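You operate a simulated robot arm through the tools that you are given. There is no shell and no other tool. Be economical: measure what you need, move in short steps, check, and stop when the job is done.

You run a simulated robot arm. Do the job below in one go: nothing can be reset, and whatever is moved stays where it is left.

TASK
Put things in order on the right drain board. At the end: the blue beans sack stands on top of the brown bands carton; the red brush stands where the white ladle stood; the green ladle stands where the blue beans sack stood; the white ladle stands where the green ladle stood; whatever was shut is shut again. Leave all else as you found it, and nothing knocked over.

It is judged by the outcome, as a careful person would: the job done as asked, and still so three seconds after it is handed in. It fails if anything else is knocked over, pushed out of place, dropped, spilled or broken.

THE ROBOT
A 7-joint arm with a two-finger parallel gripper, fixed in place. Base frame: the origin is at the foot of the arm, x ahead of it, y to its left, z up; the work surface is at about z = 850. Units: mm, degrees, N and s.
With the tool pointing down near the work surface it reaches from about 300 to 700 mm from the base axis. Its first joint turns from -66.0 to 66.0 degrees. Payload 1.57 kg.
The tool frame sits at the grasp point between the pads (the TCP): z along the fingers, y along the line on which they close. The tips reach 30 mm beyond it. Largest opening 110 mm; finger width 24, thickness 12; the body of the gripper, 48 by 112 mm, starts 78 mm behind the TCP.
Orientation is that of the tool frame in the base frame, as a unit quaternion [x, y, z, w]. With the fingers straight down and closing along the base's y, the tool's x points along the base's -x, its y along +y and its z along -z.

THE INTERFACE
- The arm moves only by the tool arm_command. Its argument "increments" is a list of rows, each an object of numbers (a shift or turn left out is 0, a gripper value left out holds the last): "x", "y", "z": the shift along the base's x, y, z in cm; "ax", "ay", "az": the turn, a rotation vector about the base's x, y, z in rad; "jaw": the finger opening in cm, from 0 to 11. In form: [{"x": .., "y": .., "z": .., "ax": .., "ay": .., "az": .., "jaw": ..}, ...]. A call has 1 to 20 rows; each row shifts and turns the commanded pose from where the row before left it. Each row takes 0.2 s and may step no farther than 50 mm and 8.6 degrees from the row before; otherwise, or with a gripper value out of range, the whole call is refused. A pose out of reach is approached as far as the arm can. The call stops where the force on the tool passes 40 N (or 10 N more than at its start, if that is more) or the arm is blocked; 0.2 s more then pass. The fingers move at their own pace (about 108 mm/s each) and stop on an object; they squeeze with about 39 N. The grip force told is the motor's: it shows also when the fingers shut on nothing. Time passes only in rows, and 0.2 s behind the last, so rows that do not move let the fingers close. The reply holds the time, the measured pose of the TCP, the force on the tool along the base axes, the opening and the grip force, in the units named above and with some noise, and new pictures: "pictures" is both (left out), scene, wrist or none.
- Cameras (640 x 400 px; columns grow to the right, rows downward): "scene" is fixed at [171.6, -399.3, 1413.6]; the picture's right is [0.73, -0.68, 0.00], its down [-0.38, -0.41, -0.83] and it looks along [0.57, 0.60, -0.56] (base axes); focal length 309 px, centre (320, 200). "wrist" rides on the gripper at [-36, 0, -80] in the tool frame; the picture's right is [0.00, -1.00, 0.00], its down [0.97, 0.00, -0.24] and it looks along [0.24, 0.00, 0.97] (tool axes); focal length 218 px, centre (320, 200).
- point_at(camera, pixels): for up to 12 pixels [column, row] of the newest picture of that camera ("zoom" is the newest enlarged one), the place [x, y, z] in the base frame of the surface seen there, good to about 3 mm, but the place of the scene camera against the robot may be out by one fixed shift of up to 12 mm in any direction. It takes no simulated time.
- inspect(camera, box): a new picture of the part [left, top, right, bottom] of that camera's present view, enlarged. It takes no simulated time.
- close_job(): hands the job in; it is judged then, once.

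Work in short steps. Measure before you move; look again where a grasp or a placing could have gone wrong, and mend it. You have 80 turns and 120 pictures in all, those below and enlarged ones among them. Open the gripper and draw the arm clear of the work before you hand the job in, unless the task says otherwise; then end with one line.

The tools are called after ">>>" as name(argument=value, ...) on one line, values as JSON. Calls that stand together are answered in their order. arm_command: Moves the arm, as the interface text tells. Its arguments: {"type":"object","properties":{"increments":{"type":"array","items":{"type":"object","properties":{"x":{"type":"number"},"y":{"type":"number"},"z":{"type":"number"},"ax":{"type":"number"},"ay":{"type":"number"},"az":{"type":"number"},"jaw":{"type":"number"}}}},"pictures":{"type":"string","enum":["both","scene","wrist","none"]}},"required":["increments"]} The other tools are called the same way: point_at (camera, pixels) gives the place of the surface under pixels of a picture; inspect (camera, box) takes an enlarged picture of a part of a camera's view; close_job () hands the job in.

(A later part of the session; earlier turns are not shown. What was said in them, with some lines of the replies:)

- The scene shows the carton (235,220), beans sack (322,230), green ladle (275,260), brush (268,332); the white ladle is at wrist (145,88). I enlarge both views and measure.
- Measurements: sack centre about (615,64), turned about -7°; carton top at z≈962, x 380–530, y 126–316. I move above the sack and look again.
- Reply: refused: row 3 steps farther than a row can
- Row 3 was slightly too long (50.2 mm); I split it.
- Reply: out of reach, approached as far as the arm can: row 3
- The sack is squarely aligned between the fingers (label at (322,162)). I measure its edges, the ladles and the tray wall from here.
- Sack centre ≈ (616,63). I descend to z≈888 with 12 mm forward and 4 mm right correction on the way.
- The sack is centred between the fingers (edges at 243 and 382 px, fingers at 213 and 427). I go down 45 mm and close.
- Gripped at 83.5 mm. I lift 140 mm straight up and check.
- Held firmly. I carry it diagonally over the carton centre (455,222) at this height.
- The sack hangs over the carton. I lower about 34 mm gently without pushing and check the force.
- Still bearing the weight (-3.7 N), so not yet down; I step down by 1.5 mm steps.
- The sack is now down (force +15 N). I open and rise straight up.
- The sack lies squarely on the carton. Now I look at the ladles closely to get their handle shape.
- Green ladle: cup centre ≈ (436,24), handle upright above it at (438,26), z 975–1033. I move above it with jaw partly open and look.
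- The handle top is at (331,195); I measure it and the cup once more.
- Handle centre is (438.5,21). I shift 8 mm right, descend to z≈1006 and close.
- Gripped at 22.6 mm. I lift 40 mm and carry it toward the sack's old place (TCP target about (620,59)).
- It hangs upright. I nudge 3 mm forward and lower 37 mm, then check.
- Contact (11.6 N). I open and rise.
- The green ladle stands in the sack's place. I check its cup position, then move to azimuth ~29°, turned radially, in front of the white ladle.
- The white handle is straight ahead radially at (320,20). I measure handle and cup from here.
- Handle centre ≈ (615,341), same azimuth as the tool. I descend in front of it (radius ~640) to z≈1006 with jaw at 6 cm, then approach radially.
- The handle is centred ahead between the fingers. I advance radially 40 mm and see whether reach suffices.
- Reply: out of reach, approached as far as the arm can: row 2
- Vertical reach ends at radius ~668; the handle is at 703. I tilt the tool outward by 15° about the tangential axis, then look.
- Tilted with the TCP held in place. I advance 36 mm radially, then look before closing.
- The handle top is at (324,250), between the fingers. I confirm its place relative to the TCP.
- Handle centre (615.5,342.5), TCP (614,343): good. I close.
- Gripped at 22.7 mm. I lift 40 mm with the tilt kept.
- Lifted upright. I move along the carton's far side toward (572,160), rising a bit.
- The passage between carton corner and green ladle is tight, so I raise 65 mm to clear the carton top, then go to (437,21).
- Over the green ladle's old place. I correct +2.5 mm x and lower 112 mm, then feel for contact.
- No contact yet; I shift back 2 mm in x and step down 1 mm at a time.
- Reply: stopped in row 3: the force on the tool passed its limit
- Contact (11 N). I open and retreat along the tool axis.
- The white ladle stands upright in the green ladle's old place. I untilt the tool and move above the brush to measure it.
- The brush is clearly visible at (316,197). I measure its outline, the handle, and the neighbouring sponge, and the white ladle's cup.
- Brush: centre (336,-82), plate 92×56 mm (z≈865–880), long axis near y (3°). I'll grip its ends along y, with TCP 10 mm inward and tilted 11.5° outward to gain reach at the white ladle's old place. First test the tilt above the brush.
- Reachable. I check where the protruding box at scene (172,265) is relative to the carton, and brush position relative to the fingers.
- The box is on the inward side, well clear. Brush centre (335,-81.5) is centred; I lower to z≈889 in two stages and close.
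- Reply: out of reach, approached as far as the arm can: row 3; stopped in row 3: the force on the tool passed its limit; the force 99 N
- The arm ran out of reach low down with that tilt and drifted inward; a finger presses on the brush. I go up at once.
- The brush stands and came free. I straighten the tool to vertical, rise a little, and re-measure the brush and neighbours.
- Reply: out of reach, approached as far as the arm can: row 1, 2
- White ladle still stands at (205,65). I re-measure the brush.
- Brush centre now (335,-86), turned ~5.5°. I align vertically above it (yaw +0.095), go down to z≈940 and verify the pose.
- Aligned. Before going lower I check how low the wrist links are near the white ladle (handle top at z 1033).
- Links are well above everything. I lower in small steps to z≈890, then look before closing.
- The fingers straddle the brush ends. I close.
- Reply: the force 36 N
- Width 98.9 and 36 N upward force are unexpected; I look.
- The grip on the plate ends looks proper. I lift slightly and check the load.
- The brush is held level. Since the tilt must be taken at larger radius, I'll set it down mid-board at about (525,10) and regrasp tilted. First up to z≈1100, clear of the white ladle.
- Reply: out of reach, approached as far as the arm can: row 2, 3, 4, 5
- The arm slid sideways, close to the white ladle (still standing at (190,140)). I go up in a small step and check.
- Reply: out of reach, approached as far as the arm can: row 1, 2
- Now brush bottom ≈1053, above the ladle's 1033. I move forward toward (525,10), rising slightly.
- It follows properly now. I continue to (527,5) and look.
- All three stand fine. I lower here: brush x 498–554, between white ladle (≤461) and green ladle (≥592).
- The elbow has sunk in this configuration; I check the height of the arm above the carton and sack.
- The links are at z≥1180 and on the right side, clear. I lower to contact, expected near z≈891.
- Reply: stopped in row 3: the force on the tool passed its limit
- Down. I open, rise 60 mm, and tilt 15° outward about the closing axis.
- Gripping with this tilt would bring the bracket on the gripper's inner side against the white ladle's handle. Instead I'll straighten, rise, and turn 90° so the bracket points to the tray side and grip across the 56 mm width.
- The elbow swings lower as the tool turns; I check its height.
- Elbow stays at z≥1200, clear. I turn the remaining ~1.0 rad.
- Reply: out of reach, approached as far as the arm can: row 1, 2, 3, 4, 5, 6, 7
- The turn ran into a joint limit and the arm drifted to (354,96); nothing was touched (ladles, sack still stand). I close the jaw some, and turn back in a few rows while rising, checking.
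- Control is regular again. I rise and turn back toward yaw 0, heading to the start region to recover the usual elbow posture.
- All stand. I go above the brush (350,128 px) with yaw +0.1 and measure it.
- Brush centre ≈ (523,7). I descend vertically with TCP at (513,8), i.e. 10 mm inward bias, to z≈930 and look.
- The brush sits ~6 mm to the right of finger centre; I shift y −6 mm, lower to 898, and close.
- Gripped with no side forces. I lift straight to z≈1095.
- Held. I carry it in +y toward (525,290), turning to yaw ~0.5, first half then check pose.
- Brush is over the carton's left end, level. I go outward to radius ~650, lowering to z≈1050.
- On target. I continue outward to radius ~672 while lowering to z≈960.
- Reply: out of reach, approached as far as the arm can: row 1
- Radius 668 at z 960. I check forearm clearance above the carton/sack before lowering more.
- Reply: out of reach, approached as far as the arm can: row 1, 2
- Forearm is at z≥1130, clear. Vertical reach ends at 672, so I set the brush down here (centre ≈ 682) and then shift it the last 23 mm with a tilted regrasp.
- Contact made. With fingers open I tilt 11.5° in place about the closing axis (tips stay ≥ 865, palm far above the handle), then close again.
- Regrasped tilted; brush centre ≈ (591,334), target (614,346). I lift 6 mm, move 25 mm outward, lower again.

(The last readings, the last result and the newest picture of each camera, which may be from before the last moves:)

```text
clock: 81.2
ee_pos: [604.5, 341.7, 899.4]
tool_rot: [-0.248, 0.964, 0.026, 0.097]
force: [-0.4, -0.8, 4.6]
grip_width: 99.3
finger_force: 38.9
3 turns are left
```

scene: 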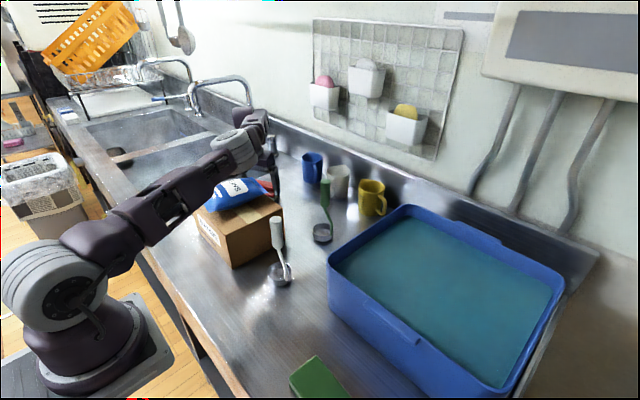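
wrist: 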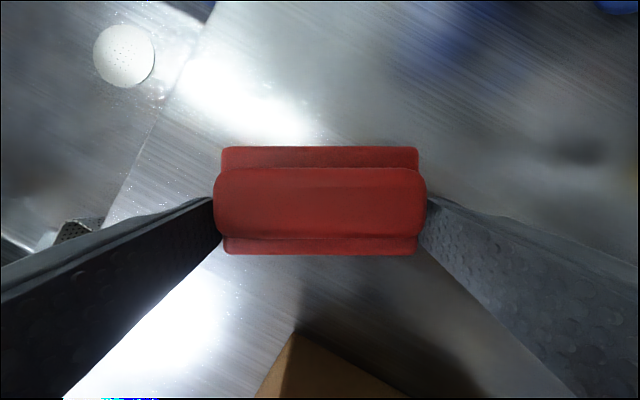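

The brush is down in the white ladle's place (4.6 N). I open and retreat along the tool axis, up and inward.

>>> arm_command(increments=[{"jaw": 11}, {}, {}, {"z": 2, "x": -0.35, "y": -0.2}, {"z": 3, "x": -0.5, "y": -0.3}, {"z": 3, "x": -0.6, "y": -0.35}, {"z": 3, "x": -0.8, "y": -0.5}, {"z": 3, "x": -1, "y": -0.6}, {"z": 3, "x": -1.5, "y": -0.9}, {"z": 3, "x": -1.5, "y": -0.9}, {"z": 2, "x": -1.5, "y": -0.9}, {}], pictures="both")

```text
clock: 83.8
ee_pos: [526.6, 293.7, 1118.7]
tool_rot: [-0.248, 0.963, 0.027, 0.097]
force: [-0.3, -0.3, -0.1]
grip_width: 110.0
finger_force: 0.1
2 turns are left
```

scene: 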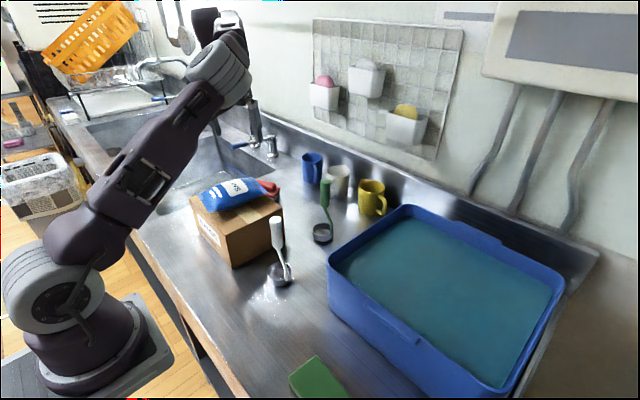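
wrist: 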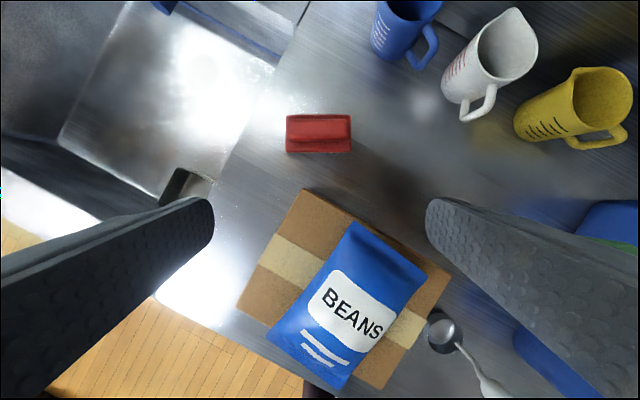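

The wrist view shows the brush standing at (318,133), with the sack square on the carton. The ladles and mugs are upright and the arm is clear, so I hand the job in.

>>> close_job()

```text
The job is handed in.
```

I handed the job in with all four moves done: the sack is on the carton, and the red brush, green ladle and white ladle are each in the place asked, to within a few millimetres by my measurements. I saw nothing knocked over. I found nothing shut to begin with and opened nothing. The brush is turned about 30° from how it first lay.
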